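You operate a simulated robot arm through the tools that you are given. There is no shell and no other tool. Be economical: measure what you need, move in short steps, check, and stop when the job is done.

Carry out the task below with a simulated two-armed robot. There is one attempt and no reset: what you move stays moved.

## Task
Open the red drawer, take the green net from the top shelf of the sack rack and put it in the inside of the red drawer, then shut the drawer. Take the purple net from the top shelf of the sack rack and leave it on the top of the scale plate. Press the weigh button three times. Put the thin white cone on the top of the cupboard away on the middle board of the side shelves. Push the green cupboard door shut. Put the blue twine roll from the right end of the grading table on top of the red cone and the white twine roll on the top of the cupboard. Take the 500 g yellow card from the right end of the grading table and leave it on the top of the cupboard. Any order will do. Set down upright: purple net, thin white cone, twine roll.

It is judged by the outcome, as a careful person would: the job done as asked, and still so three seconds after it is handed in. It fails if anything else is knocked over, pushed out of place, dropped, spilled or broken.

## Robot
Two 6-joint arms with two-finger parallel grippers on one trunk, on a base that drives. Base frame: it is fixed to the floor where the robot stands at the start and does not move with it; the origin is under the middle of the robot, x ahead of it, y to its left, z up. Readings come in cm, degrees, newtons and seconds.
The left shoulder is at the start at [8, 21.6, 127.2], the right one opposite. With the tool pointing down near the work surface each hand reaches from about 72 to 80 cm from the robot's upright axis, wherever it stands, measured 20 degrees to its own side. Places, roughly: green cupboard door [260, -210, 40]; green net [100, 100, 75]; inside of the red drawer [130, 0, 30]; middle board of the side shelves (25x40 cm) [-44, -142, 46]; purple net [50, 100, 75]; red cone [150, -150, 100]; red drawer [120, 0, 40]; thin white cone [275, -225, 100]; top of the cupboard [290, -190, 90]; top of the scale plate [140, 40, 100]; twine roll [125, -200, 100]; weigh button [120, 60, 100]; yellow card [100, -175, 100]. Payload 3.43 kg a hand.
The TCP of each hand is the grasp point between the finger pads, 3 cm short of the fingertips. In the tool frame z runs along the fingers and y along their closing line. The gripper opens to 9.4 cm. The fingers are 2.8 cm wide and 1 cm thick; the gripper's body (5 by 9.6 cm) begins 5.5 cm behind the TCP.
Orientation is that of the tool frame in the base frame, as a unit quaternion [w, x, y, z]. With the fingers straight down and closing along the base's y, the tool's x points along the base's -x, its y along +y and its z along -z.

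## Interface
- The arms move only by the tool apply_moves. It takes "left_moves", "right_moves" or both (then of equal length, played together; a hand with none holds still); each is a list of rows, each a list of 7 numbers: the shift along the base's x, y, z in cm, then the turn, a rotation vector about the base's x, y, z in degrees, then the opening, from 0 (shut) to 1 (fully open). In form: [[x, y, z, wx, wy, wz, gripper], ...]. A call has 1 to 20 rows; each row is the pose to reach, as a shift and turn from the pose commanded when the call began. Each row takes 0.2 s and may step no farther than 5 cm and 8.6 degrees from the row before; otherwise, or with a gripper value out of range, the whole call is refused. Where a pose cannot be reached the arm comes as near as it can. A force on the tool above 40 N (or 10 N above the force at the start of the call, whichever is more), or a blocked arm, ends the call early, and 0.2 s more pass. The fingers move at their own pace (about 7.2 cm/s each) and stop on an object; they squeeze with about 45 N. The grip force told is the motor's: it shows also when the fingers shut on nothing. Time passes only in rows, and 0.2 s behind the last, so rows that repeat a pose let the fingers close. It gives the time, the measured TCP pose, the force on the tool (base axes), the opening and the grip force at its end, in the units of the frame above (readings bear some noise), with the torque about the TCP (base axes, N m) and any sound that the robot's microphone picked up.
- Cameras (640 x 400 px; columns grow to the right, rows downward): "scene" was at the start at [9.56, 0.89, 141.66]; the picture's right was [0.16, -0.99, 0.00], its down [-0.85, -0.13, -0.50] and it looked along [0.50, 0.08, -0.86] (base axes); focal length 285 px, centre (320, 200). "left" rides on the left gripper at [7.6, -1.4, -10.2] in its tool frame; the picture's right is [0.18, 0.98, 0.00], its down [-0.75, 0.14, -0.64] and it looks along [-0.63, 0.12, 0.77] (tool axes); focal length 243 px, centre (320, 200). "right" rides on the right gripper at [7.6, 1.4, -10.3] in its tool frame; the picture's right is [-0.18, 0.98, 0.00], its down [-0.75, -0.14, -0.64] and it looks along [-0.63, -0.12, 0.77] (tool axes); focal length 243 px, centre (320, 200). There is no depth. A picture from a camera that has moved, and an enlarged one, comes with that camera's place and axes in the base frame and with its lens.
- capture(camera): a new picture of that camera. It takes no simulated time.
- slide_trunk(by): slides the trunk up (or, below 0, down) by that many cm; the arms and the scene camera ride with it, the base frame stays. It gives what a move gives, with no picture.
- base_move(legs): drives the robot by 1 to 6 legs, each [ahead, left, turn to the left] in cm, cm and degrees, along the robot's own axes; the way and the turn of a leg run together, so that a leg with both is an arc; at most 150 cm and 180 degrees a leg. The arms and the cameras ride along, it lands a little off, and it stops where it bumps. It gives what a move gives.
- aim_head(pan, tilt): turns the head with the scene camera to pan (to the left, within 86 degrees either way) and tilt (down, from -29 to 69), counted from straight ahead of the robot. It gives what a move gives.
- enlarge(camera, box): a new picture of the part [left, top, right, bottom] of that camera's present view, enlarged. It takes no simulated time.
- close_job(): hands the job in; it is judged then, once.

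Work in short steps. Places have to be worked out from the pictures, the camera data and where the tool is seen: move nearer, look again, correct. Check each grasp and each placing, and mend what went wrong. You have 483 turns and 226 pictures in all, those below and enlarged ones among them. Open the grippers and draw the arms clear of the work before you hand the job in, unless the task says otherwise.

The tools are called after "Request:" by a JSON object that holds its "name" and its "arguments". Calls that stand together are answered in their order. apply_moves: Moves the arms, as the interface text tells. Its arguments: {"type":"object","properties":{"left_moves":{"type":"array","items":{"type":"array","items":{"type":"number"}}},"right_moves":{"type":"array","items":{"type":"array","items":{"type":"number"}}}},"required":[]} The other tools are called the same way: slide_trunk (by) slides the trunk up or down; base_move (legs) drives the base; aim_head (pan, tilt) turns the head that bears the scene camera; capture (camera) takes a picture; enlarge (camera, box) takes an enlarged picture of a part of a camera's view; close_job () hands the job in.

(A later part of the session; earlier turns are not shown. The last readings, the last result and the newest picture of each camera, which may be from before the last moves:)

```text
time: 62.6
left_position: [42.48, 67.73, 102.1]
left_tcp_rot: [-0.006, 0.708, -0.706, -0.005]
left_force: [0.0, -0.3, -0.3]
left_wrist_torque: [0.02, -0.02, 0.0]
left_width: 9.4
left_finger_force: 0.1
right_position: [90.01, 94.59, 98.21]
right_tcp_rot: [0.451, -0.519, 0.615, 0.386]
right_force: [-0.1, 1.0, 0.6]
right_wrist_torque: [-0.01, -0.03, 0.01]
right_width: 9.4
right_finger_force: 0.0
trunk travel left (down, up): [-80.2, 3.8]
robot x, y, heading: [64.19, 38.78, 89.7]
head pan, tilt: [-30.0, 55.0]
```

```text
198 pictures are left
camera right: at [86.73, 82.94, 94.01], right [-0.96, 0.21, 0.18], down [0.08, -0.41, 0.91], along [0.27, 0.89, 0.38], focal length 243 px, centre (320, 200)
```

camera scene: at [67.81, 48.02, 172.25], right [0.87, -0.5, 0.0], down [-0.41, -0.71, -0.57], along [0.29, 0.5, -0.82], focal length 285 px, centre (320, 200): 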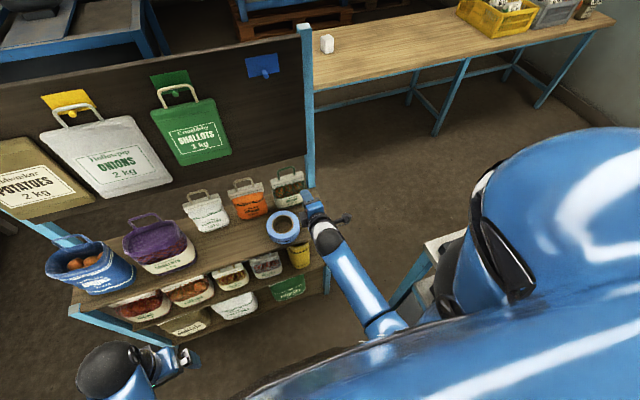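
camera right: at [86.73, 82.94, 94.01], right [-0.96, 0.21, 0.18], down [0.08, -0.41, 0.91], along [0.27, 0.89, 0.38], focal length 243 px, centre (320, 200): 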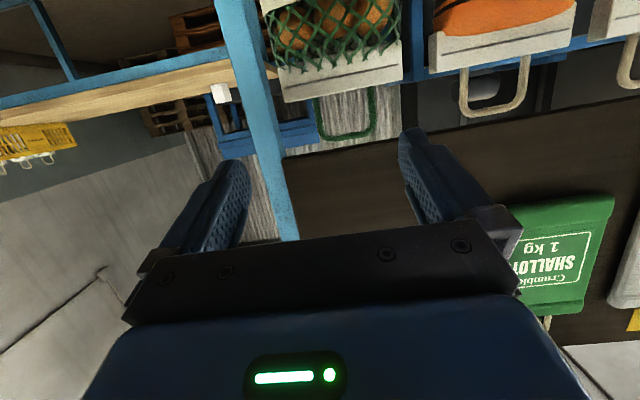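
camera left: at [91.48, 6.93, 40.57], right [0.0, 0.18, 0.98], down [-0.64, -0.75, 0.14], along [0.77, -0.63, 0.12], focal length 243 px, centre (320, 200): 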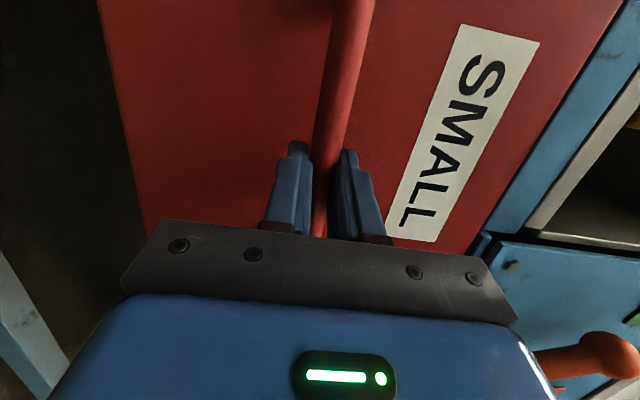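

Good sideways view: loop legs span z≈94.2–98.2 at (90.5,111.4). Approach to 4 cm short, then check.

Request:
{"name": "apply_moves", "arguments": {"right_moves": [[0.1, 4, -0.5, 0, 0, 0, 1], [0.2, 8, -1, 0, 0, 0, 1], [0.3, 11, -1.4, 0, 0, 0, 1]]}}

Request:
{"name": "capture", "arguments": {"camera": "right"}}

```text
time: 63.4
left_position: [42.5, 67.82, 102.05]
left_tcp_rot: [-0.006, 0.708, -0.706, -0.006]
left_force: [-0.2, 0.4, 0.2]
left_wrist_torque: [-0.03, 0.02, -0.02]
left_width: 9.42
left_finger_force: 0.1
right_position: [90.2, 105.58, 96.74]
right_tcp_rot: [0.451, -0.52, 0.613, 0.387]
right_force: [0.4, 0.0, -0.6]
right_wrist_torque: [0.02, 0.02, 0.0]
right_width: 9.37
right_finger_force: 0.2
trunk travel left (down, up): [-80.2, 3.8]
robot x, y, heading: [64.44, 38.74, 89.8]
head pan, tilt: [-30.0, 55.0]
```

```text
197 pictures are left
camera right: at [87.0, 93.95, 92.48], right [-0.96, 0.21, 0.18], down [0.08, -0.41, 0.91], along [0.27, 0.89, 0.38], focal length 243 px, centre (320, 200)
```

right: 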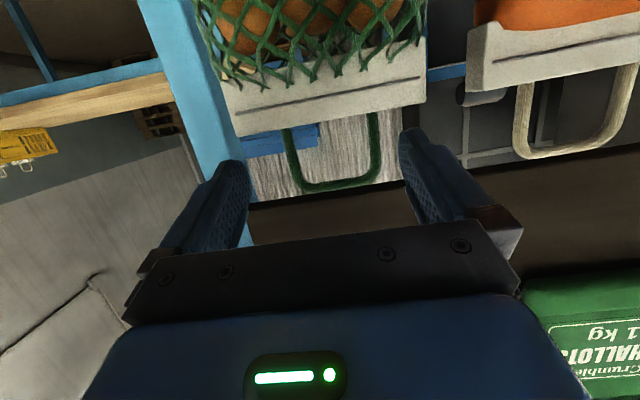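

The loop is centred between the fingers. Advance 4.8 cm and close.

Request:
{"name": "apply_moves", "arguments": {"right_moves": [[0.1, 2.5, 0, 0, 0, 0, 1], [0.2, 4.8, 0.1, 0, 0, 0, 1], [0.2, 4.8, 0.1, 0, 0, 0, 0.4], [0.2, 4.8, 0.1, 0, 0, 0, 0.4], [0.2, 4.8, 0.1, 0, 0, 0, 0.4], [0.2, 4.8, 0.1, 0, 0, 0, 0.4]]}}

Request:
{"name": "capture", "arguments": {"camera": "right"}}

```text
time: 64.8
left_position: [42.57, 67.74, 102.06]
left_tcp_rot: [-0.006, 0.708, -0.706, -0.004]
left_force: [-0.8, -0.7, 0.3]
left_wrist_torque: [-0.05, 0.0, -0.03]
left_width: 9.41
left_finger_force: 0.0
right_position: [90.55, 110.37, 96.64]
right_tcp_rot: [0.452, -0.52, 0.614, 0.385]
right_force: [0.4, -1.4, -1.2]
right_wrist_torque: [-0.11, -0.04, -0.04]
right_width: 6.95
right_finger_force: 44.9
trunk travel left (down, up): [-80.2, 3.8]
robot x, y, heading: [64.38, 38.93, 89.8]
head pan, tilt: [-30.0, 55.0]
```

```text
196 pictures are left
camera right: at [87.22, 98.77, 92.55], right [-0.96, 0.21, 0.18], down [0.08, -0.41, 0.91], along [0.27, 0.89, 0.38], focal length 243 px, centre (320, 200)
```

right: 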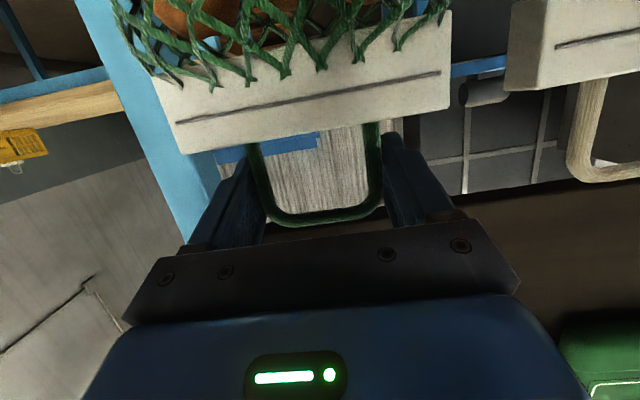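

Firm grip (6.95 cm). Lift 0.5 cm, slide out from under the board along the rack normal, then lift higher and pull clear.

Request:
{"name": "apply_moves", "arguments": {"right_moves": [[0, 0, 0.5, 0, 0, 0, 0.4], [-0.4, -2, 0.6, 0, 0, 0, 0.4], [-0.8, -4, 0.8, 0, 0, 0, 0.4], [-1, -5.5, 1, 0, 0, 0, 0.4], [-1, -5.5, 3, 0, 0, 0, 0.4], [-1, -5.5, 6, 0, 0, 0, 0.4], [-1, -6, 9, 0, 0, 0, 0.4]]}}

Request:
{"name": "capture", "arguments": {"camera": "right"}}

Request:
{"name": "capture", "arguments": {"camera": "scene"}}

```text
time: 66.4
left_position: [42.52, 67.75, 102.16]
left_tcp_rot: [-0.006, 0.708, -0.706, -0.004]
left_force: [0.8, 0.5, -0.1]
left_wrist_torque: [-0.01, -0.03, -0.01]
left_width: 9.4
left_finger_force: 0.1
right_position: [89.56, 104.38, 105.78]
right_tcp_rot: [0.451, -0.52, 0.614, 0.386]
right_force: [-0.2, 0.9, -5.5]
right_wrist_torque: [0.02, -0.01, 0.0]
right_width: 6.94
right_finger_force: 45.2
trunk travel left (down, up): [-80.2, 3.8]
robot x, y, heading: [64.33, 39.1, 89.8]
head pan, tilt: [-30.0, 55.0]
```

```text
195 pictures are left
camera right: at [86.33, 92.74, 101.57], right [-0.96, 0.21, 0.18], down [0.08, -0.41, 0.91], along [0.27, 0.89, 0.38], focal length 243 px, centre (320, 200)
```

right: 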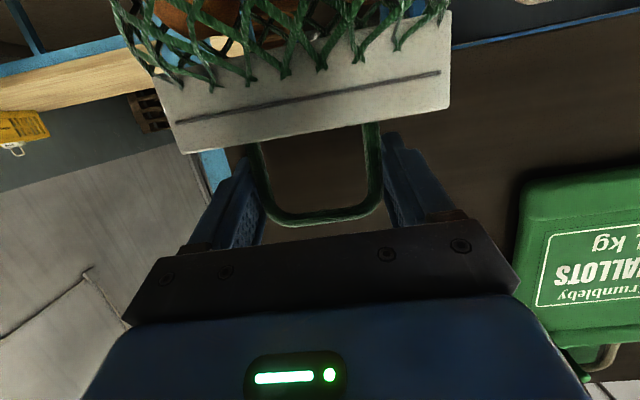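

```text
194 pictures are left
camera scene: at [67.83, 48.03, 172.24], right [0.87, -0.5, 0.0], down [-0.41, -0.71, -0.57], along [0.29, 0.5, -0.82], focal length 285 px, centre (320, 200)
```

scene: 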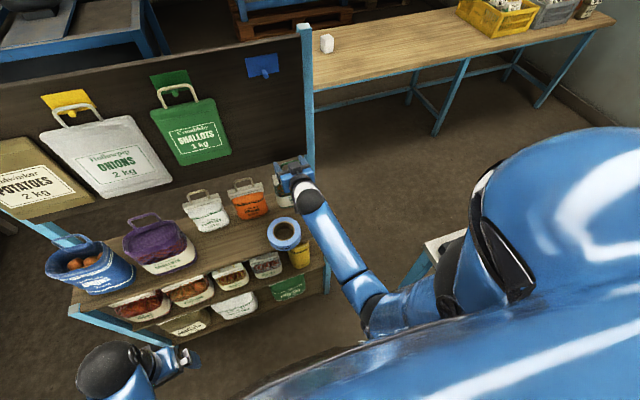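

Net is held (≈0.5 kg). Pull it clear of the rack with the arm, then back the base away and turn toward the grading table to set it down for a top regrip.

Request:
{"name": "apply_moves", "arguments": {"right_moves": [[-0.5, -3, 1, 0, 0, 0, 0.4], [-1, -6, 2, 0, 0, 0, 0.4], [-1.5, -9, 3, 0, 0, 0, 0.4], [-2, -12, 4, 0, 0, 0, 0.4], [-2.5, -15, 5, 0, 0, 0, 0.4], [-3, -18, 6, 0, 0, 0, 0.4]]}}

Request:
{"name": "base_move", "arguments": {"legs": [[-20, 25, 0], [0, 0, -81]]}}

Request:
{"name": "aim_head", "arguments": {"pan": 0, "tilt": 40}}

Request:
{"name": "capture", "arguments": {"camera": "scene"}}

```text
time: 67.8
left_position: [42.57, 67.64, 102.13]
left_tcp_rot: [-0.006, 0.708, -0.706, -0.006]
left_force: [0.0, -0.4, -0.2]
left_wrist_torque: [-0.02, 0.02, -0.01]
left_width: 9.42
left_finger_force: 0.0
right_position: [86.62, 86.25, 111.98]
right_tcp_rot: [0.452, -0.519, 0.613, 0.387]
right_force: [-0.3, -1.5, -5.5]
right_wrist_torque: [-0.01, 0.0, -0.03]
right_width: 6.95
right_finger_force: 45.0
trunk travel left (down, up): [-80.2, 3.8]
robot x, y, heading: [63.99, 39.11, 90.0]
head pan, tilt: [-30.0, 55.0]
```

```text
time: 73.4
left_position: [63.75, 45.25, 101.99]
left_tcp_rot: [0.007, -0.089, 0.996, 0.0]
left_force: [0.3, 0.6, -1.0]
left_wrist_torque: [0.02, -0.01, 0.0]
left_width: 9.38
left_finger_force: 0.1
right_position: [89.78, 5.11, 111.94]
right_tcp_rot: [0.594, -0.003, 0.804, 0.005]
right_force: [0.0, 0.2, -4.7]
right_wrist_torque: [0.02, -0.01, 0.02]
right_width: 6.94
right_finger_force: 44.7
trunk travel left (down, up): [-80.2, 3.8]
robot x, y, heading: [39.17, 18.8, 9.7]
head pan, tilt: [-30.0, 55.0]
```

```text
time: 74.4
left_position: [63.88, 45.3, 101.93]
left_tcp_rot: [0.008, -0.088, 0.996, 0.0]
left_force: [0.5, 0.1, -0.2]
left_wrist_torque: [0.01, 0.0, 0.04]
left_width: 9.4
left_finger_force: 0.0
right_position: [89.97, 5.05, 111.88]
right_tcp_rot: [0.594, -0.004, 0.804, 0.006]
right_force: [0.6, -0.3, -5.4]
right_wrist_torque: [0.01, 0.0, 0.0]
right_width: 6.96
right_finger_force: 45.0
trunk travel left (down, up): [-80.2, 3.8]
robot x, y, heading: [38.98, 18.67, 10.0]
head pan, tilt: [0.0, 40.0]
```

```text
193 pictures are left
camera scene: at [50.57, 20.7, 174.3], right [0.17, -0.99, 0.0], down [-0.63, -0.11, -0.77], along [0.75, 0.13, -0.64], focal length 285 px, centre (320, 200)
```

scene: 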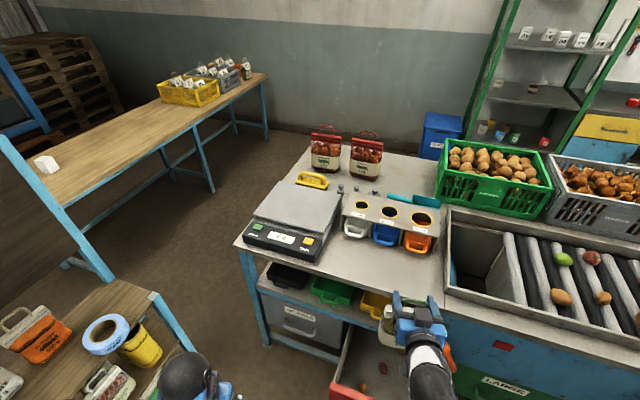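

Table: top z≈90.7, front edge from (118,65) to (109,-10.6), i.e. yawed ≈-7°. I'll set the net in the clear strip before the trays at ≈(118.5,13). Raise, drive a bit, then extend.

Request:
{"name": "apply_moves", "arguments": {"right_moves": [[0, 0, 2, 0, 0, 0, 0.4], [0, 0, 4, 0, 0, 0, 0.4]]}}

Request:
{"name": "base_move", "arguments": {"legs": [[7.5, 8.1, 0]]}}

Request:
{"name": "aim_head", "arguments": {"pan": -15, "tilt": 50}}

Request:
{"name": "capture", "arguments": {"camera": "scene"}}

```text
time: 75.0
left_position: [63.88, 45.32, 101.95]
left_tcp_rot: [0.007, -0.087, 0.996, 0.0]
left_force: [0.4, -0.3, 0.2]
left_wrist_torque: [0.01, -0.02, 0.04]
left_width: 9.4
left_finger_force: 0.1
right_position: [89.75, 5.13, 115.85]
right_tcp_rot: [0.594, -0.004, 0.804, 0.006]
right_force: [0.0, -0.7, -5.7]
right_wrist_torque: [0.0, -0.04, -0.01]
right_width: 6.94
right_finger_force: 45.4
trunk travel left (down, up): [-80.2, 3.8]
robot x, y, heading: [39.19, 18.9, 9.9]
head pan, tilt: [0.0, 40.0]
```

```text
time: 76.2
left_position: [69.42, 54.04, 102.21]
left_tcp_rot: [0.01, -0.089, 0.996, 0.002]
left_force: [-0.3, -0.1, 0.0]
left_wrist_torque: [0.02, 0.02, -0.01]
left_width: 9.42
left_finger_force: 0.1
right_position: [95.32, 13.8, 115.82]
right_tcp_rot: [0.595, -0.003, 0.804, 0.008]
right_force: [0.5, -1.0, -5.5]
right_wrist_torque: [0.0, 0.02, 0.08]
right_width: 6.93
right_finger_force: 44.7
trunk travel left (down, up): [-80.2, 3.8]
robot x, y, heading: [44.83, 28.27, 9.9]
head pan, tilt: [0.0, 40.0]
```

```text
time: 76.9
left_position: [69.57, 54.39, 102.02]
left_tcp_rot: [0.008, -0.088, 0.996, 0.0]
left_force: [0.4, -0.3, -1.0]
left_wrist_torque: [-0.02, 0.02, -0.05]
left_width: 9.4
left_finger_force: 0.1
right_position: [95.55, 14.12, 115.83]
right_tcp_rot: [0.592, -0.005, 0.806, 0.006]
right_force: [0.9, 0.3, -5.2]
right_wrist_torque: [0.02, 0.0, 0.0]
right_width: 6.97
right_finger_force: 44.7
trunk travel left (down, up): [-80.2, 3.8]
robot x, y, heading: [45.15, 28.4, 9.9]
head pan, tilt: [-15.0, 50.0]
```

```text
192 pictures are left
camera scene: at [55.71, 27.74, 172.89], right [-0.09, -1.0, 0.0], down [-0.76, 0.07, -0.64], along [0.64, -0.06, -0.77], focal length 285 px, centre (320, 200)
```

scene: 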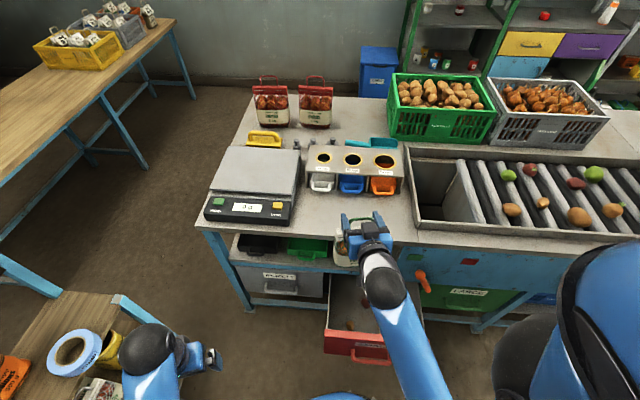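

Clear strip at y≈12 spans x≈108–125. Extend to (115.4,12) then lower till contact.

Request:
{"name": "apply_moves", "arguments": {"right_moves": [[4, -0.4, 0, 0, 0, 0, 0.4], [8, -0.8, 0, 0, 0, 0, 0.4], [12, -1.2, 0, 0, 0, 0, 0.4], [16, -1.6, 0, 0, 0, 0, 0.4], [19.9, -2.1, 0, 0, 0, 0, 0.4], [19.9, -2.1, -2, 0, 0, 0, 0.4], [19.9, -2.1, -4, 0, 0, 0, 0.4], [19.9, -2.1, -5, 0, 0, 0, 0.4]]}}

Request:
{"name": "enlarge", "arguments": {"camera": "scene", "box": [240, 120, 480, 270]}}

```text
time: 78.7
left_position: [69.76, 54.5, 102.09]
left_tcp_rot: [0.007, -0.088, 0.996, 0.0]
left_force: [-0.6, 1.3, -0.3]
left_wrist_torque: [0.01, -0.02, 0.02]
left_width: 9.44
left_finger_force: 0.0
right_position: [115.58, 12.15, 110.78]
right_tcp_rot: [0.593, -0.004, 0.805, 0.006]
right_force: [1.0, 0.4, -4.8]
right_wrist_torque: [0.0, 0.03, -0.01]
right_width: 6.91
right_finger_force: 45.2
trunk travel left (down, up): [-80.2, 3.8]
robot x, y, heading: [45.18, 28.03, 9.8]
head pan, tilt: [-15.0, 50.0]
```

```text
2.67 times, centred on (360, 195) of scene
camera zoom: at [55.83, 27.74, 172.88], right [-0.09, -1.0, 0.0], down [-0.76, 0.07, -0.64], along [0.64, -0.06, -0.77], focal length 761 px, centre (213, 213)
```

zoom: 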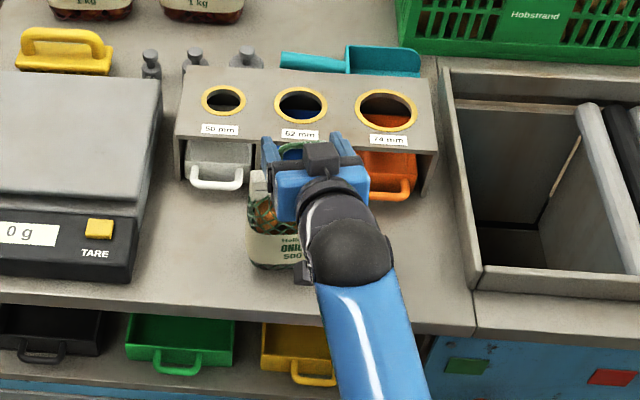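

Well placed. Lower slowly until contact shows.

Request:
{"name": "apply_moves", "arguments": {"right_moves": [[0, 0, -0.5, 0, 0, 0, 0.4], [0, 0, -1, 0, 0, 0, 0.4], [0, 0, -1.5, 0, 0, 0, 0.4]]}}

```text
time: 79.5
left_position: [69.69, 54.48, 101.91]
left_tcp_rot: [0.008, -0.088, 0.996, 0.0]
left_force: [0.4, -0.3, -0.1]
left_wrist_torque: [0.03, 0.04, 0.0]
left_width: 9.42
left_finger_force: 0.0
right_position: [115.54, 12.13, 109.18]
right_tcp_rot: [0.593, -0.004, 0.805, 0.006]
right_force: [0.0, 0.3, -4.6]
right_wrist_torque: [-0.03, -0.03, -0.01]
right_width: 6.93
right_finger_force: 44.8
trunk travel left (down, up): [-80.2, 3.8]
robot x, y, heading: [44.89, 28.22, 9.9]
head pan, tilt: [-15.0, 50.0]
```

Not yet touching; continue in small steps.

Request:
{"name": "apply_moves", "arguments": {"right_moves": [[0, 0, -0.4, 0, 0, 0, 0.4], [0, 0, -0.8, 0, 0, 0, 0.4]]}}

Request:
{"name": "apply_moves", "arguments": {"right_moves": [[0, 0, -0.4, 0, 0, 0, 0.4], [0, 0, -0.8, 0, 0, 0, 0.4]]}}

```text
time: 80.1
left_position: [69.57, 54.6, 102.12]
left_tcp_rot: [0.008, -0.088, 0.996, -0.001]
left_force: [-0.4, 0.5, 0.6]
left_wrist_torque: [0.0, 0.01, -0.01]
left_width: 9.42
left_finger_force: 0.0
right_position: [115.5, 12.38, 108.74]
right_tcp_rot: [0.596, -0.004, 0.803, 0.005]
right_force: [0.3, -0.3, 4.3]
right_wrist_torque: [-0.35, 0.16, 0.0]
right_width: 6.94
right_finger_force: 44.6
trunk travel left (down, up): [-80.2, 3.8]
robot x, y, heading: [45.0, 28.21, 9.8]
head pan, tilt: [-15.0, 50.0]
```

```text
time: 80.7
left_position: [69.18, 54.52, 102.16]
left_tcp_rot: [0.009, -0.088, 0.996, -0.001]
left_force: [-0.1, 0.0, -0.7]
left_wrist_torque: [0.02, 0.01, 0.0]
left_width: 9.39
left_finger_force: 0.0
right_position: [115.22, 12.35, 108.78]
right_tcp_rot: [0.602, -0.006, 0.799, 0.006]
right_force: [-0.5, -2.2, 34.3]
right_wrist_torque: [-1.17, 0.92, 0.11]
right_width: 6.95
right_finger_force: 45.0
trunk travel left (down, up): [-80.2, 3.8]
robot x, y, heading: [44.81, 28.3, 9.9]
head pan, tilt: [-15.0, 50.0]
```

Touched down; relieve the press, open, and withdraw backwards.

Request:
{"name": "apply_moves", "arguments": {"right_moves": [[0, 0, 0.7, 0, 0, 0, 0.4], [0, 0, 0.7, 0, 0, 0, 1], [0, 0, 0.7, 0, 0, 0, 1], [-3, 0, 1.6, 0, 0, 0, 1], [-6, 0, 2.5, 0, 0, 0, 1], [-10, 0, 4, 0, 0, 0, 1]]}}

Request:
{"name": "capture", "arguments": {"camera": "right"}}

Request:
{"name": "enlarge", "arguments": {"camera": "scene", "box": [240, 120, 480, 270]}}

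```text
time: 82.1
left_position: [69.53, 54.56, 102.27]
left_tcp_rot: [0.009, -0.088, 0.996, 0.0]
left_force: [-0.4, 0.0, 0.0]
left_wrist_torque: [0.01, 0.01, 0.0]
left_width: 9.41
left_finger_force: 0.1
right_position: [105.16, 12.31, 111.89]
right_tcp_rot: [0.594, -0.005, 0.804, 0.006]
right_force: [-0.2, -0.2, 0.0]
right_wrist_torque: [-0.04, -0.03, 0.02]
right_width: 9.42
right_finger_force: 0.0
trunk travel left (down, up): [-80.2, 3.8]
robot x, y, heading: [45.18, 28.31, 9.9]
head pan, tilt: [-15.0, 50.0]
```

```text
190 pictures are left
camera right: at [93.27, 13.51, 107.73], right [0.04, 0.98, 0.18], down [-0.39, -0.15, 0.91], along [0.92, -0.11, 0.38], focal length 243 px, centre (320, 200)
```

right: 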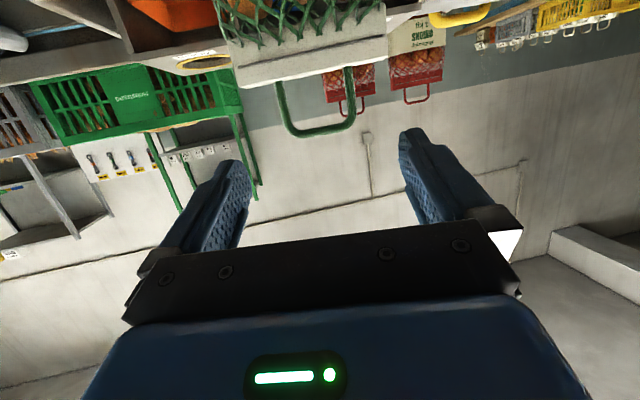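

```text
2.67 times, centred on (360, 195) of scene
camera zoom: at [55.37, 27.78, 172.91], right [-0.09, -1.0, 0.0], down [-0.76, 0.07, -0.64], along [0.64, -0.06, -0.77], focal length 761 px, centre (213, 213)
```

zoom: 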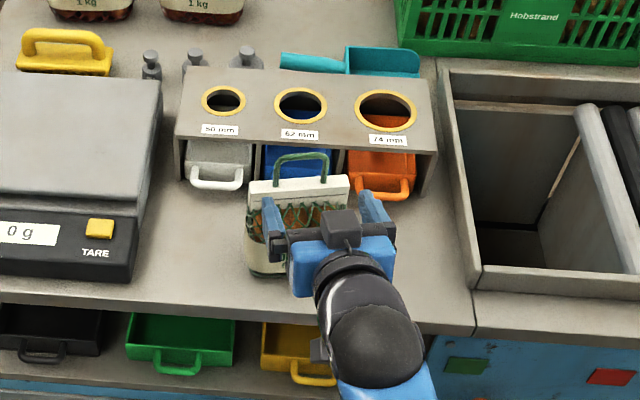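

Net stands upright on the table. Pitch the right tool to straight down while raising it.

Request:
{"name": "apply_moves", "arguments": {"right_moves": [[-1, 0, 2, 0, 8, 0, 1], [-2, 0, 4, 0, 16, 0, 1], [-2, 0, 6, 0, 24, 0, 1], [-2, 0, 8, 0, 32, 0, 1], [-2, 0, 8, 0, 40, 0, 1], [-2, 0, 8, 0, 48, 0, 1], [-2, 0, 8, 0, 56, 0, 1], [-2, 0, 8, 0, 64, 0, 1], [-2, 0, 8, 0, 72, 0, 1]]}}

Request:
{"name": "capture", "arguments": {"camera": "right"}}

```text
time: 84.1
left_position: [69.86, 54.49, 102.04]
left_tcp_rot: [0.007, -0.088, 0.996, 0.0]
left_force: [-0.1, -0.1, 0.3]
left_wrist_torque: [0.0, -0.04, 0.01]
left_width: 9.41
left_finger_force: 0.0
right_position: [110.87, 12.95, 109.46]
right_tcp_rot: [0.006, 0.001, 1.0, 0.007]
right_force: [0.0, 0.5, -0.3]
right_wrist_torque: [0.0, -0.05, 0.0]
right_width: 9.4
right_finger_force: 0.1
right hand out of reach, approached as far as the arm can: row 6, 7, 8, 9
trunk travel left (down, up): [-80.2, 3.8]
robot x, y, heading: [45.19, 28.64, 10.0]
head pan, tilt: [-15.0, 50.0]
```

```text
188 pictures are left
camera right: at [103.12, 14.23, 119.67], right [0.18, 0.98, 0.02], down [0.75, -0.15, 0.65], along [0.64, -0.11, -0.76], focal length 243 px, centre (320, 200)
```

right: 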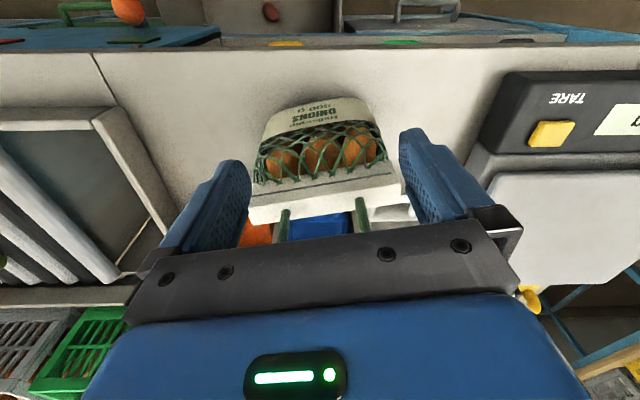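

The hand is pointing down in front of the net; the handle is at ≈(115.5,12.2). Raise trunk 2 cm so the tips clear the bag top, then slide forward around the loop.

Request:
{"name": "slide_trunk", "arguments": {"by": 2.2}}

Request:
{"name": "apply_moves", "arguments": {"right_moves": [[0, -0.3, 0, 0, 0, 0, 1], [2, -0.7, 0, 0, 0, 0, 1], [4.7, -0.7, 0, 0, 0, 0, 1]]}}

Request:
{"name": "capture", "arguments": {"camera": "right"}}

Request:
{"name": "enlarge", "arguments": {"camera": "scene", "box": [240, 120, 480, 270]}}

```text
time: 84.8
left_position: [69.56, 54.47, 104.11]
left_tcp_rot: [0.007, -0.088, 0.996, 0.0]
left_force: [-0.7, -0.5, -0.3]
left_wrist_torque: [0.01, -0.01, 0.04]
left_width: 9.4
left_finger_force: 0.0
right_position: [110.72, 12.9, 111.68]
right_tcp_rot: [0.009, 0.0, 1.0, 0.007]
right_force: [-0.2, -0.4, 0.4]
right_wrist_torque: [-0.02, 0.0, -0.03]
right_width: 9.41
right_finger_force: 0.2
trunk travel left (down, up): [-82.4, 1.6]
robot x, y, heading: [45.3, 28.05, 10.0]
head pan, tilt: [-15.0, 50.0]
```

```text
time: 85.6
left_position: [69.71, 54.48, 104.18]
left_tcp_rot: [0.007, -0.088, 0.996, 0.001]
left_force: [0.3, -0.6, 0.3]
left_wrist_torque: [0.01, 0.02, -0.03]
left_width: 9.41
left_finger_force: 0.1
right_position: [115.65, 12.23, 111.66]
right_tcp_rot: [0.007, 0.0, 1.0, 0.007]
right_force: [0.8, 1.2, -0.6]
right_wrist_torque: [0.02, -0.01, -0.01]
right_width: 9.39
right_finger_force: 0.0
trunk travel left (down, up): [-82.4, 1.6]
robot x, y, heading: [45.29, 28.43, 9.8]
head pan, tilt: [-15.0, 50.0]
```

```text
187 pictures are left
camera right: at [107.85, 13.48, 121.9], right [0.18, 0.98, 0.02], down [0.74, -0.15, 0.65], along [0.64, -0.11, -0.76], focal length 243 px, centre (320, 200)
```

right: 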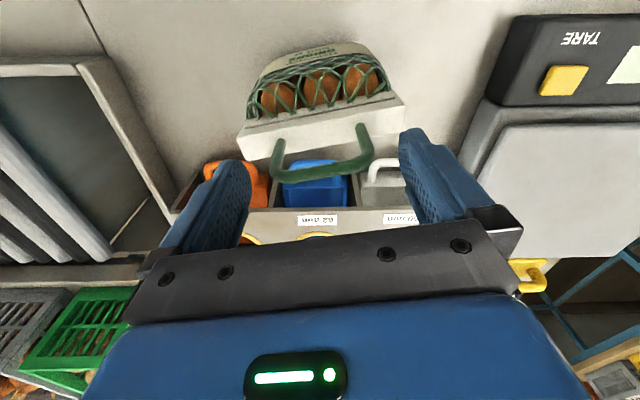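

```text
2.67 times, centred on (360, 195) of scene
camera zoom: at [55.88, 27.81, 175.07], right [-0.09, -1.0, 0.0], down [-0.76, 0.07, -0.64], along [0.64, -0.06, -0.77], focal length 761 px, centre (213, 213)
```

zoom: 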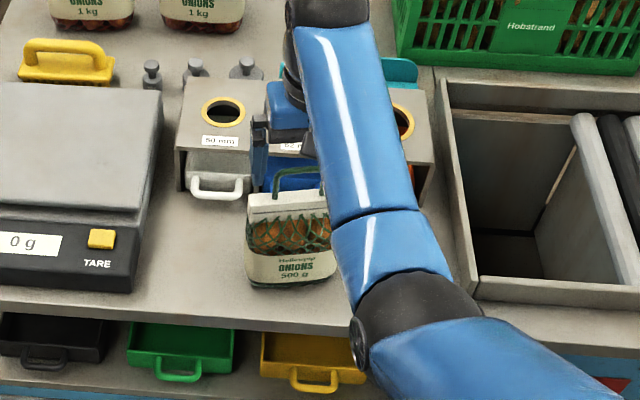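

Bar appears just in front of the TCP; shift back 0.5, lower 1.2 and close on the loop.

Request:
{"name": "apply_moves", "arguments": {"right_moves": [[-0.5, 0.2, -0.6, 0, 0, 0, 1], [-0.5, 0.2, -1.2, 0, 0, 0, 1], [-0.5, 0.2, -1.2, 0, 0, 0, 0.4], [-0.5, 0.2, -1.2, 0, 0, 0, 0.4], [-0.5, 0.2, -1.2, 0, 0, 0, 0.4]]}}

Request:
{"name": "apply_moves", "arguments": {"right_moves": [[0, 0, 1, 0, 0, 0, 0.4], [-0.5, 0, 2, 0, 0, 0, 0.4], [-1, 0, 2.5, 0, 0, 0, 0.4]]}}

Request:
{"name": "capture", "arguments": {"camera": "right"}}

```text
time: 86.8
left_position: [69.7, 54.56, 104.28]
left_tcp_rot: [0.008, -0.088, 0.996, 0.0]
left_force: [-0.2, -0.2, 0.1]
left_wrist_torque: [-0.01, 0.02, 0.01]
left_width: 9.39
left_finger_force: 0.1
right_position: [114.99, 12.36, 110.53]
right_tcp_rot: [0.008, 0.0, 1.0, 0.007]
right_force: [2.1, -2.2, 0.2]
right_wrist_torque: [-0.14, -0.34, -0.08]
right_width: 6.49
right_finger_force: 45.3
trunk travel left (down, up): [-82.4, 1.6]
robot x, y, heading: [45.38, 27.72, 9.9]
head pan, tilt: [-15.0, 50.0]
```

```text
time: 87.6
left_position: [69.69, 54.4, 104.3]
left_tcp_rot: [0.009, -0.088, 0.996, 0.0]
left_force: [-0.3, 0.2, 1.3]
left_wrist_torque: [0.01, 0.01, -0.01]
left_width: 9.38
left_finger_force: 0.1
right_position: [113.87, 12.36, 113.11]
right_tcp_rot: [0.009, -0.001, 1.0, 0.007]
right_force: [0.8, 0.8, -4.9]
right_wrist_torque: [-0.02, 0.0, -0.01]
right_width: 6.49
right_finger_force: 44.6
trunk travel left (down, up): [-82.4, 1.6]
robot x, y, heading: [45.38, 28.39, 10.1]
head pan, tilt: [-15.0, 50.0]
```

```text
185 pictures are left
camera right: at [106.19, 13.72, 123.21], right [0.18, 0.98, 0.02], down [0.74, -0.15, 0.65], along [0.64, -0.11, -0.76], focal length 243 px, centre (320, 200)
```

right: 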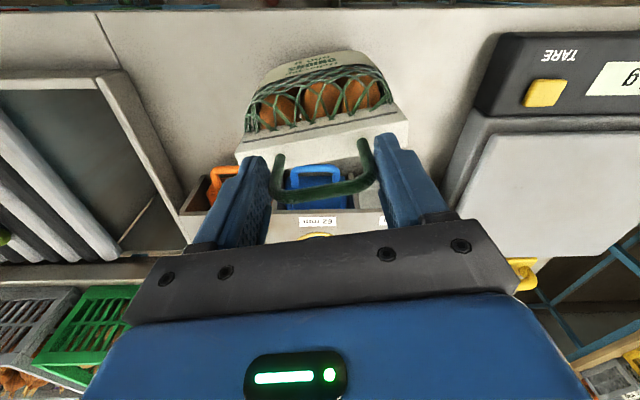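

Net is held from above. Back off from the table, square up with the drawer, and look before lowering.

Request:
{"name": "base_move", "arguments": {"legs": [[-20, 2, -10]]}}

Request:
{"name": "aim_head", "arguments": {"pan": -10, "tilt": 55}}

Request:
{"name": "capture", "arguments": {"camera": "scene"}}

Request:
{"name": "capture", "arguments": {"camera": "right"}}

```text
time: 89.2
left_position: [54.15, 49.92, 104.04]
left_tcp_rot: [0.007, 0.0, 1.0, -0.001]
left_force: [0.2, -0.2, 0.2]
left_wrist_torque: [-0.02, 0.04, -0.01]
left_width: 9.4
left_finger_force: 0.0
right_position: [90.6, 0.99, 112.81]
right_tcp_rot: [0.007, 0.087, 0.996, 0.006]
right_force: [0.2, 0.4, -6.6]
right_wrist_torque: [0.0, 0.04, 0.01]
right_width: 6.48
right_finger_force: 45.0
trunk travel left (down, up): [-82.4, 1.6]
robot x, y, heading: [25.13, 28.47, 0.3]
head pan, tilt: [-15.0, 50.0]
```

```text
time: 89.9
left_position: [54.05, 50.01, 104.27]
left_tcp_rot: [0.006, 0.0, 1.0, -0.001]
left_force: [0.6, 1.0, 0.6]
left_wrist_torque: [0.02, -0.02, 0.02]
left_width: 9.39
left_finger_force: 0.0
right_position: [90.45, 1.05, 112.94]
right_tcp_rot: [0.008, 0.087, 0.996, 0.007]
right_force: [0.2, -0.1, -5.7]
right_wrist_torque: [0.0, 0.01, -0.01]
right_width: 6.51
right_finger_force: 45.2
trunk travel left (down, up): [-82.4, 1.6]
robot x, y, heading: [25.4, 28.37, -0.5]
head pan, tilt: [-10.0, 55.0]
```

```text
184 pictures are left
camera scene: at [35.48, 26.87, 174.41], right [-0.18, -0.98, 0.0], down [-0.81, 0.14, -0.57], along [0.56, -0.1, -0.82], focal length 285 px, centre (320, 200)
```

scene: 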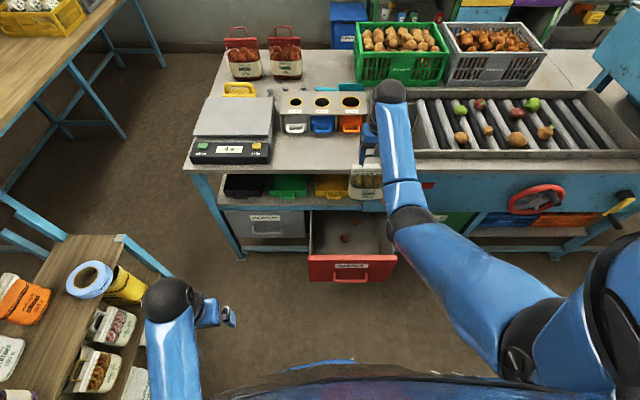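

```text
183 pictures are left
camera right: at [83.01, 3.6, 123.08], right [0.35, 0.94, 0.02], down [0.71, -0.28, 0.65], along [0.61, -0.22, -0.76], focal length 243 px, centre (320, 200)
```

right: 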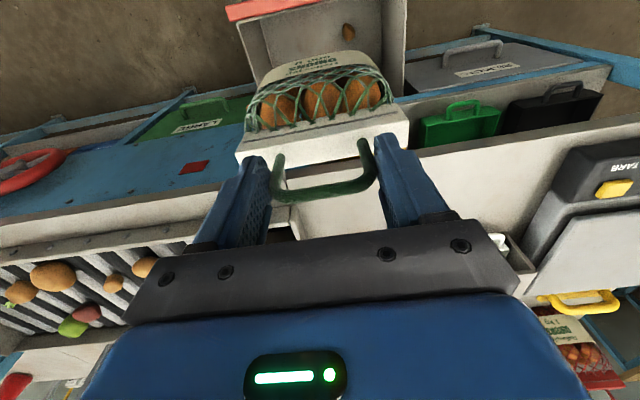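

Drawer opening spans x≈83–106 around y≈1, ~38 wide. Shift the net to x≈94.5 then lower the trunk.

Request:
{"name": "apply_moves", "arguments": {"right_moves": [[2, 0, 0, 0, 0, 0, 0.4], [4, 0, 0, 0, 0, 0, 0.4]]}}

Request:
{"name": "slide_trunk", "arguments": {"by": -45}}

Request:
{"name": "capture", "arguments": {"camera": "scene"}}

Request:
{"name": "capture", "arguments": {"camera": "right"}}

```text
time: 90.5
left_position: [54.06, 50.02, 104.17]
left_tcp_rot: [0.006, -0.001, 1.0, -0.001]
left_force: [0.3, 0.5, -0.1]
left_wrist_torque: [-0.01, 0.02, 0.04]
left_width: 9.42
left_finger_force: 0.1
right_position: [94.41, 0.95, 112.84]
right_tcp_rot: [0.007, 0.087, 0.996, 0.006]
right_force: [0.3, 0.0, -4.9]
right_wrist_torque: [0.01, 0.02, -0.02]
right_width: 6.5
right_finger_force: 44.6
trunk travel left (down, up): [-82.4, 1.6]
robot x, y, heading: [24.63, 28.38, 0.1]
head pan, tilt: [-10.0, 55.0]
```

```text
refused: -45 is not a number from -40 to 40
```

```text
182 pictures are left
camera scene: at [35.43, 26.91, 174.41], right [-0.17, -0.98, 0.0], down [-0.81, 0.14, -0.57], along [0.56, -0.1, -0.82], focal length 285 px, centre (320, 200)
```

scene: 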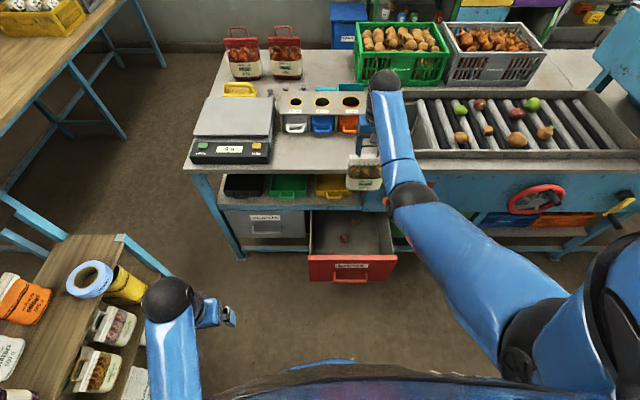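

```text
181 pictures are left
camera right: at [87.0, 3.61, 123.07], right [0.35, 0.94, 0.02], down [0.71, -0.28, 0.65], along [0.61, -0.22, -0.76], focal length 243 px, centre (320, 200)
```

right: 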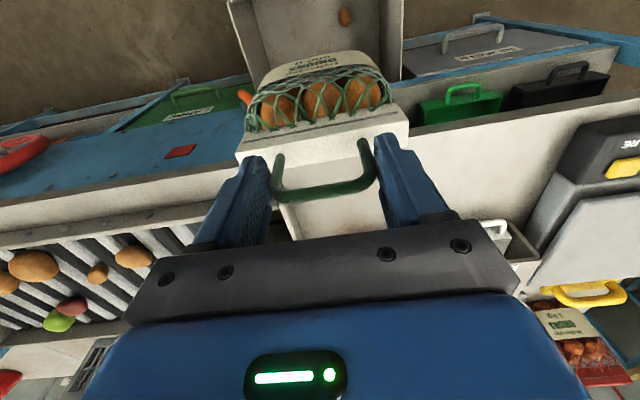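

Slide in permitted steps, checking.

Request:
{"name": "slide_trunk", "arguments": {"by": -35}}

Request:
{"name": "capture", "arguments": {"camera": "scene"}}

Request:
{"name": "capture", "arguments": {"camera": "right"}}

```text
time: 93.9
left_position: [53.83, 50.07, 69.25]
left_tcp_rot: [0.008, 0.0, 1.0, 0.0]
left_force: [-0.1, 0.1, 1.1]
left_wrist_torque: [0.02, -0.01, -0.01]
left_width: 9.38
left_finger_force: 0.0
right_position: [94.24, 1.0, 77.93]
right_tcp_rot: [0.008, 0.087, 0.996, 0.006]
right_force: [0.1, -0.7, -5.2]
right_wrist_torque: [-0.03, 0.03, -0.02]
right_width: 6.5
right_finger_force: 45.3
trunk travel left (down, up): [-47.4, 36.6]
robot x, y, heading: [24.95, 28.19, -0.0]
head pan, tilt: [-10.0, 55.0]
```

```text
180 pictures are left
camera scene: at [35.14, 26.91, 139.44], right [-0.17, -0.98, 0.0], down [-0.81, 0.14, -0.57], along [0.56, -0.1, -0.82], focal length 285 px, centre (320, 200)
```

scene: 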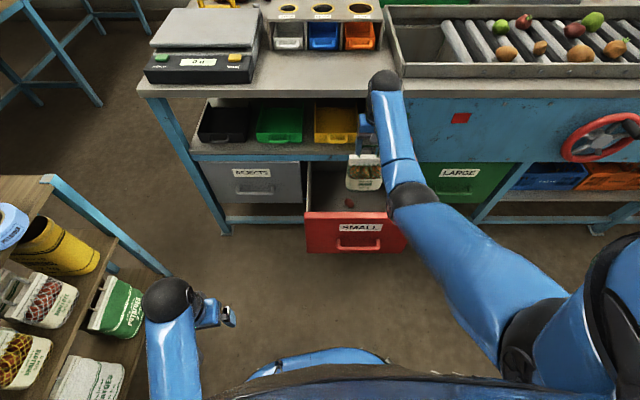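

```text
179 pictures are left
camera right: at [86.77, 3.61, 88.17], right [0.35, 0.94, 0.02], down [0.71, -0.28, 0.65], along [0.61, -0.22, -0.76], focal length 243 px, centre (320, 200)
```

right: 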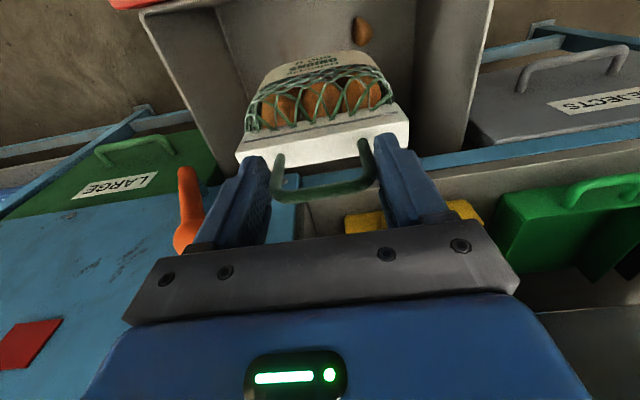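

Net is centred over the drawer with a few cm margin each side. Lower 24 cm more.

Request:
{"name": "slide_trunk", "arguments": {"by": -24}}

Request:
{"name": "capture", "arguments": {"camera": "right"}}

Request:
{"name": "capture", "arguments": {"camera": "scene"}}

```text
time: 96.4
left_position: [53.76, 50.08, 45.21]
left_tcp_rot: [0.008, -0.001, 1.0, -0.001]
left_force: [-0.6, 0.5, -1.0]
left_wrist_torque: [0.01, -0.01, -0.04]
left_width: 9.41
left_finger_force: 0.0
right_position: [94.15, 1.06, 54.06]
right_tcp_rot: [0.009, 0.087, 0.996, 0.006]
right_force: [0.1, -0.6, -4.9]
right_wrist_torque: [-0.01, 0.04, 0.01]
right_width: 6.48
right_finger_force: 45.2
trunk travel left (down, up): [-23.4, 60.6]
robot x, y, heading: [25.08, 28.39, 0.0]
head pan, tilt: [-10.0, 55.0]
```

```text
178 pictures are left
camera right: at [86.75, 3.62, 64.18], right [0.35, 0.94, 0.02], down [0.71, -0.28, 0.65], along [0.61, -0.22, -0.76], focal length 243 px, centre (320, 200)
```

right: 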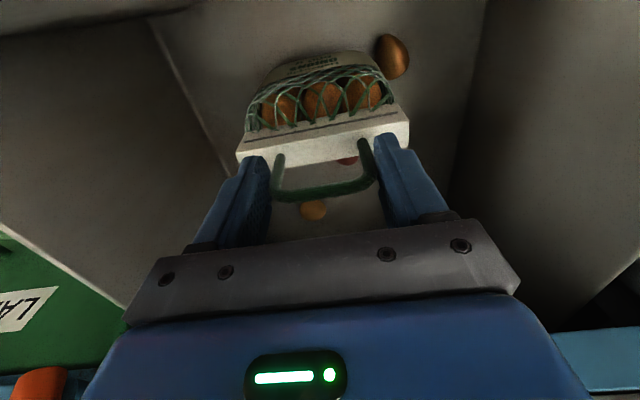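

```text
177 pictures are left
camera scene: at [35.11, 26.91, 115.44], right [-0.17, -0.98, 0.0], down [-0.81, 0.14, -0.57], along [0.56, -0.1, -0.82], focal length 285 px, centre (320, 200)
```

scene: 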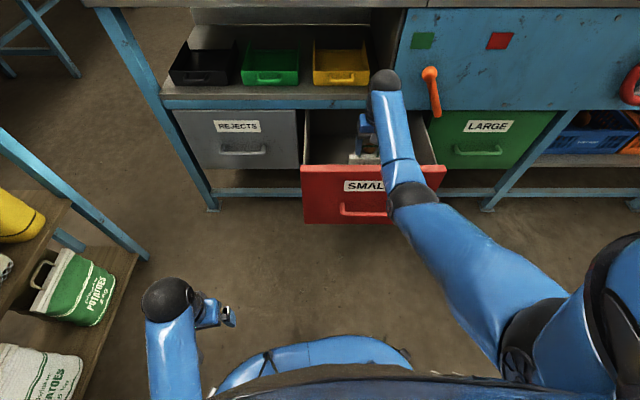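

Onions in the drawer are clear of the net's footprint. Lower with the arm toward the floor.

Request:
{"name": "apply_moves", "arguments": {"right_moves": [[0, 0, -1.5, 0, 0, 0, 0.4], [0, 0, -3, 0, 0, 0, 0.4], [0, 0, -4.5, 0, 0, 0, 0.4], [0, 0, -5.5, 0, 0, 0, 0.4]]}}

Request:
{"name": "apply_moves", "arguments": {"right_moves": [[0, 0, -0.7, 0, 0, 0, 0.4], [0, 0, -1.4, 0, 0, 0, 0.4], [0, 0, -2.1, 0, 0, 0, 0.4]]}}

```text
time: 97.3
left_position: [53.76, 50.13, 45.32]
left_tcp_rot: [0.009, -0.002, 1.0, -0.001]
left_force: [0.2, -0.4, -0.2]
left_wrist_torque: [0.03, 0.02, 0.01]
left_width: 9.4
left_finger_force: 0.1
right_position: [94.85, 0.99, 50.82]
right_tcp_rot: [0.023, 0.087, 0.996, 0.005]
right_force: [0.7, 0.6, 23.3]
right_wrist_torque: [-0.54, 0.54, -0.06]
right_width: 6.52
right_finger_force: 45.0
trunk travel left (down, up): [-23.4, 60.6]
robot x, y, heading: [24.86, 28.53, -0.1]
head pan, tilt: [-10.0, 55.0]
stopped in row 4 (right hand): the force on the tool passed its limit at 47 N (the readings are from after the stop); the commanded pose is now the measured one
```

```text
time: 97.7
left_position: [53.72, 50.14, 45.34]
left_tcp_rot: [0.008, -0.001, 1.0, -0.001]
left_force: [0.7, -0.3, 0.5]
left_wrist_torque: [0.03, -0.02, 0.04]
left_width: 9.39
left_finger_force: 0.1
right_position: [95.29, 0.95, 50.62]
right_tcp_rot: [0.03, 0.087, 0.996, 0.005]
right_force: [0.0, -0.3, 20.7]
right_wrist_torque: [-0.48, 0.5, -0.08]
right_width: 6.51
right_finger_force: 45.1
trunk travel left (down, up): [-23.4, 60.6]
robot x, y, heading: [25.22, 28.11, -0.1]
head pan, tilt: [-10.0, 55.0]
stopped in row 1 (right hand): the force on the tool passed its limit at 44 N (the readings are from after the stop); the commanded pose is now the measured one
```

Contact at floor (~z 31). Release and rise straight up, then look.

Request:
{"name": "apply_moves", "arguments": {"right_moves": [[0, 0, 0.3, 0, 0, 0, 0.4], [0, 0, 0.3, 0, 0, 0, 0.9], [0, 0, 0.3, 0, 0, 0, 0.9], [0, 0, 3, 0, 0, 0, 0.9], [0, 0, 6, 0, 0, 0, 0.9], [0, 0, 8, 0, 0, 0, 0.9]]}}

Request:
{"name": "slide_trunk", "arguments": {"by": 30}}

Request:
{"name": "capture", "arguments": {"camera": "right"}}

Request:
{"name": "capture", "arguments": {"camera": "scene"}}

```text
time: 99.1
left_position: [53.83, 50.14, 45.18]
left_tcp_rot: [0.007, -0.001, 1.0, -0.001]
left_force: [-0.2, -0.3, 0.9]
left_wrist_torque: [0.0, -0.03, -0.01]
left_width: 9.4
left_finger_force: 0.1
right_position: [95.05, 0.92, 58.28]
right_tcp_rot: [0.024, 0.087, 0.996, 0.006]
right_force: [-0.3, 0.5, -0.2]
right_wrist_torque: [0.02, 0.02, 0.0]
right_width: 8.44
right_finger_force: 0.1
trunk travel left (down, up): [-23.4, 60.6]
robot x, y, heading: [25.06, 28.5, -0.3]
head pan, tilt: [-10.0, 55.0]
```

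```text
time: 102.1
left_position: [53.79, 50.01, 75.38]
left_tcp_rot: [0.008, -0.001, 1.0, -0.001]
left_force: [0.4, -0.4, 0.7]
left_wrist_torque: [0.01, -0.04, 0.01]
left_width: 9.4
left_finger_force: 0.1
right_position: [95.09, 1.03, 88.23]
right_tcp_rot: [0.024, 0.087, 0.996, 0.006]
right_force: [0.1, 0.7, 0.4]
right_wrist_torque: [-0.04, 0.06, 0.0]
right_width: 8.5
right_finger_force: 0.0
trunk travel left (down, up): [-53.4, 30.6]
robot x, y, heading: [24.97, 28.16, -0.1]
head pan, tilt: [-10.0, 55.0]
```

```text
176 pictures are left
camera right: at [87.4, 3.63, 98.2], right [0.35, 0.94, 0.02], down [0.69, -0.27, 0.67], along [0.64, -0.22, -0.74], focal length 243 px, centre (320, 200)
```

right: 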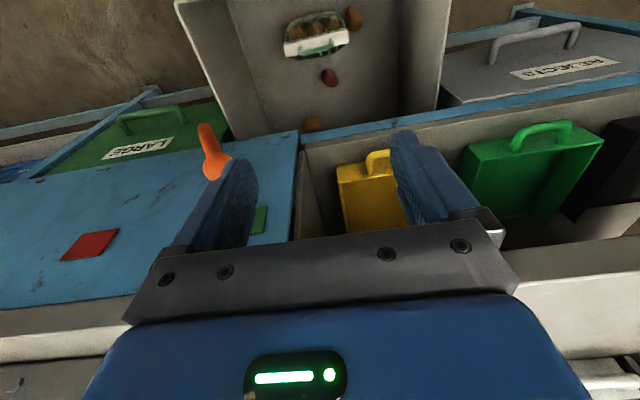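

```text
175 pictures are left
camera scene: at [35.09, 26.94, 145.44], right [-0.17, -0.98, 0.0], down [-0.81, 0.14, -0.57], along [0.56, -0.1, -0.82], focal length 285 px, centre (320, 200)
```

scene: 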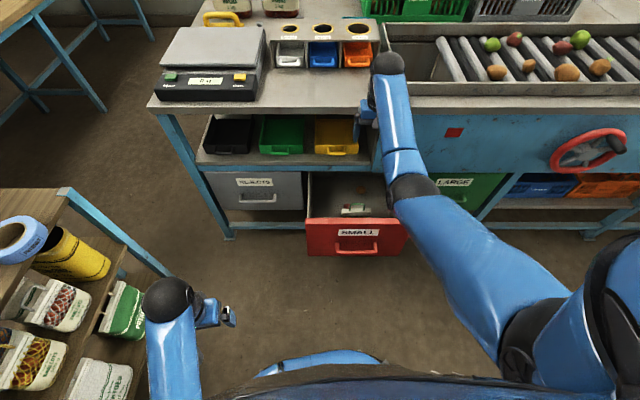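

The green net stands upright in the drawer. Now I back away, close the fingers and lower the hand in front of the drawer panel.

Request:
{"name": "base_move", "arguments": {"legs": [[-26, 2, 0]]}}

Request:
{"name": "slide_trunk", "arguments": {"by": -38}}

Request:
{"name": "apply_moves", "arguments": {"right_moves": [[0, 0, 0, 0, 0, 0, 0], [0, 0, 0, 0, 0, 0, 0], [0, 0, 0, 0, 0, 0, 0]]}}

Request:
{"name": "capture", "arguments": {"camera": "scene"}}

Request:
{"name": "capture", "arguments": {"camera": "right"}}

```text
time: 103.9
left_position: [27.99, 52.09, 75.14]
left_tcp_rot: [0.008, -0.001, 1.0, -0.001]
left_force: [-0.5, 0.5, -0.5]
left_wrist_torque: [-0.03, -0.02, 0.03]
left_width: 9.42
left_finger_force: 0.1
right_position: [69.3, 3.13, 88.29]
right_tcp_rot: [0.025, 0.086, 0.996, 0.005]
right_force: [0.3, 0.6, 1.2]
right_wrist_torque: [-0.01, -0.01, -0.01]
right_width: 8.49
right_finger_force: 0.0
trunk travel left (down, up): [-53.4, 30.6]
robot x, y, heading: [-0.99, 30.23, -0.3]
head pan, tilt: [-10.0, 55.0]
```

```text
time: 107.6
left_position: [27.89, 52.2, 37.3]
left_tcp_rot: [0.008, -0.002, 1.0, -0.001]
left_force: [-0.1, -0.8, 0.7]
left_wrist_torque: [-0.01, -0.03, 0.01]
left_width: 9.43
left_finger_force: 0.1
right_position: [69.2, 2.98, 50.26]
right_tcp_rot: [0.024, 0.086, 0.996, 0.006]
right_force: [0.1, 0.0, -0.3]
right_wrist_torque: [0.0, -0.02, -0.02]
right_width: 8.48
right_finger_force: 0.0
trunk travel left (down, up): [-15.4, 68.6]
robot x, y, heading: [-0.94, 30.31, -0.0]
head pan, tilt: [-10.0, 55.0]
```

```text
time: 108.4
left_position: [27.88, 52.21, 37.22]
left_tcp_rot: [0.007, -0.002, 1.0, -0.002]
left_force: [0.5, -0.7, -0.1]
left_wrist_torque: [0.02, 0.02, 0.0]
left_width: 9.42
left_finger_force: 0.0
right_position: [69.27, 2.99, 50.25]
right_tcp_rot: [0.024, 0.086, 0.996, 0.006]
right_force: [0.5, -0.1, -0.3]
right_wrist_torque: [-0.03, 0.0, -0.01]
right_width: 0.0
right_finger_force: 25.6
trunk travel left (down, up): [-15.4, 68.6]
robot x, y, heading: [-0.61, 30.38, 0.0]
head pan, tilt: [-10.0, 55.0]
```

```text
174 pictures are left
camera scene: at [9.24, 28.97, 107.44], right [-0.17, -0.98, 0.0], down [-0.81, 0.14, -0.57], along [0.56, -0.1, -0.82], focal length 285 px, centre (320, 200)
```

scene: 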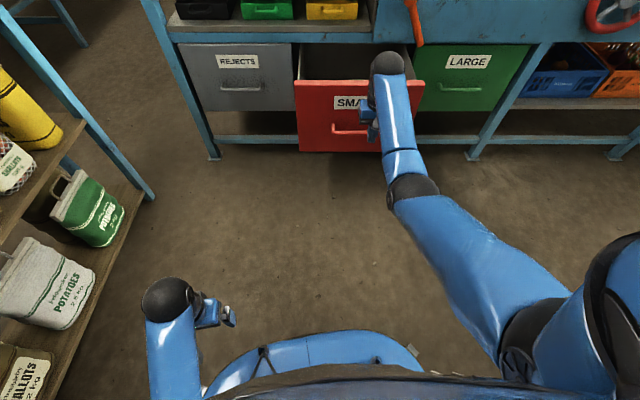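

```text
173 pictures are left
camera right: at [61.57, 5.7, 60.21], right [0.35, 0.94, 0.02], down [0.69, -0.27, 0.67], along [0.64, -0.22, -0.74], focal length 243 px, centre (320, 200)
```

right: 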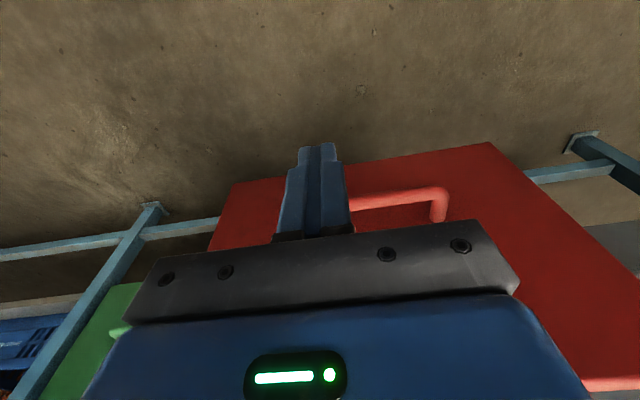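

Shift the hand 2.5 cm left to centre on the panel (and keep off the orange lever), then push by driving.

Request:
{"name": "apply_moves", "arguments": {"right_moves": [[2, 2.5, 0, 0, 0, 0, 0], [4, 2.5, 0, 0, 0, 0, 0], [6, 2.5, 0, 0, 0, 0, 0]]}}

Request:
{"name": "base_move", "arguments": {"legs": [[12, -2, 0]]}}

Request:
{"name": "capture", "arguments": {"camera": "right"}}

```text
time: 109.2
left_position: [27.9, 52.1, 37.26]
left_tcp_rot: [0.008, -0.001, 1.0, -0.001]
left_force: [0.0, -0.9, 0.1]
left_wrist_torque: [0.0, -0.03, 0.0]
left_width: 9.42
left_finger_force: 0.1
right_position: [75.14, 5.67, 50.26]
right_tcp_rot: [0.024, 0.086, 0.996, 0.006]
right_force: [0.7, -0.1, 0.5]
right_wrist_torque: [-0.02, -0.01, -0.01]
right_width: 0.0
right_finger_force: 32.8
trunk travel left (down, up): [-15.4, 68.6]
robot x, y, heading: [-0.9, 30.35, 0.1]
head pan, tilt: [-10.0, 55.0]
```

```text
time: 110.5
left_position: [39.92, 50.16, 37.36]
left_tcp_rot: [0.008, -0.003, 1.0, 0.0]
left_force: [0.6, -0.1, 0.2]
left_wrist_torque: [0.0, -0.01, 0.02]
left_width: 9.41
left_finger_force: 0.0
right_position: [87.29, 3.61, 50.13]
right_tcp_rot: [0.023, 0.086, 0.996, 0.006]
right_force: [0.1, -0.3, 0.4]
right_wrist_torque: [-0.02, 0.04, -0.02]
right_width: 0.0
right_finger_force: 32.9
trunk travel left (down, up): [-15.4, 68.6]
robot x, y, heading: [10.89, 28.47, 0.0]
head pan, tilt: [-10.0, 55.0]
```

```text
172 pictures are left
camera right: at [79.58, 6.31, 60.12], right [0.35, 0.94, 0.02], down [0.69, -0.27, 0.67], along [0.64, -0.22, -0.74], focal length 243 px, centre (320, 200)
```

right: 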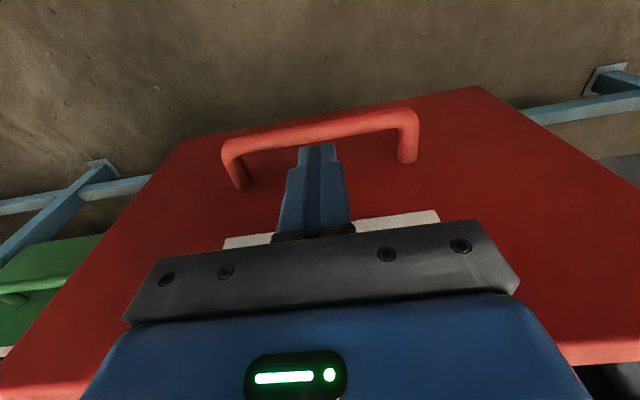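

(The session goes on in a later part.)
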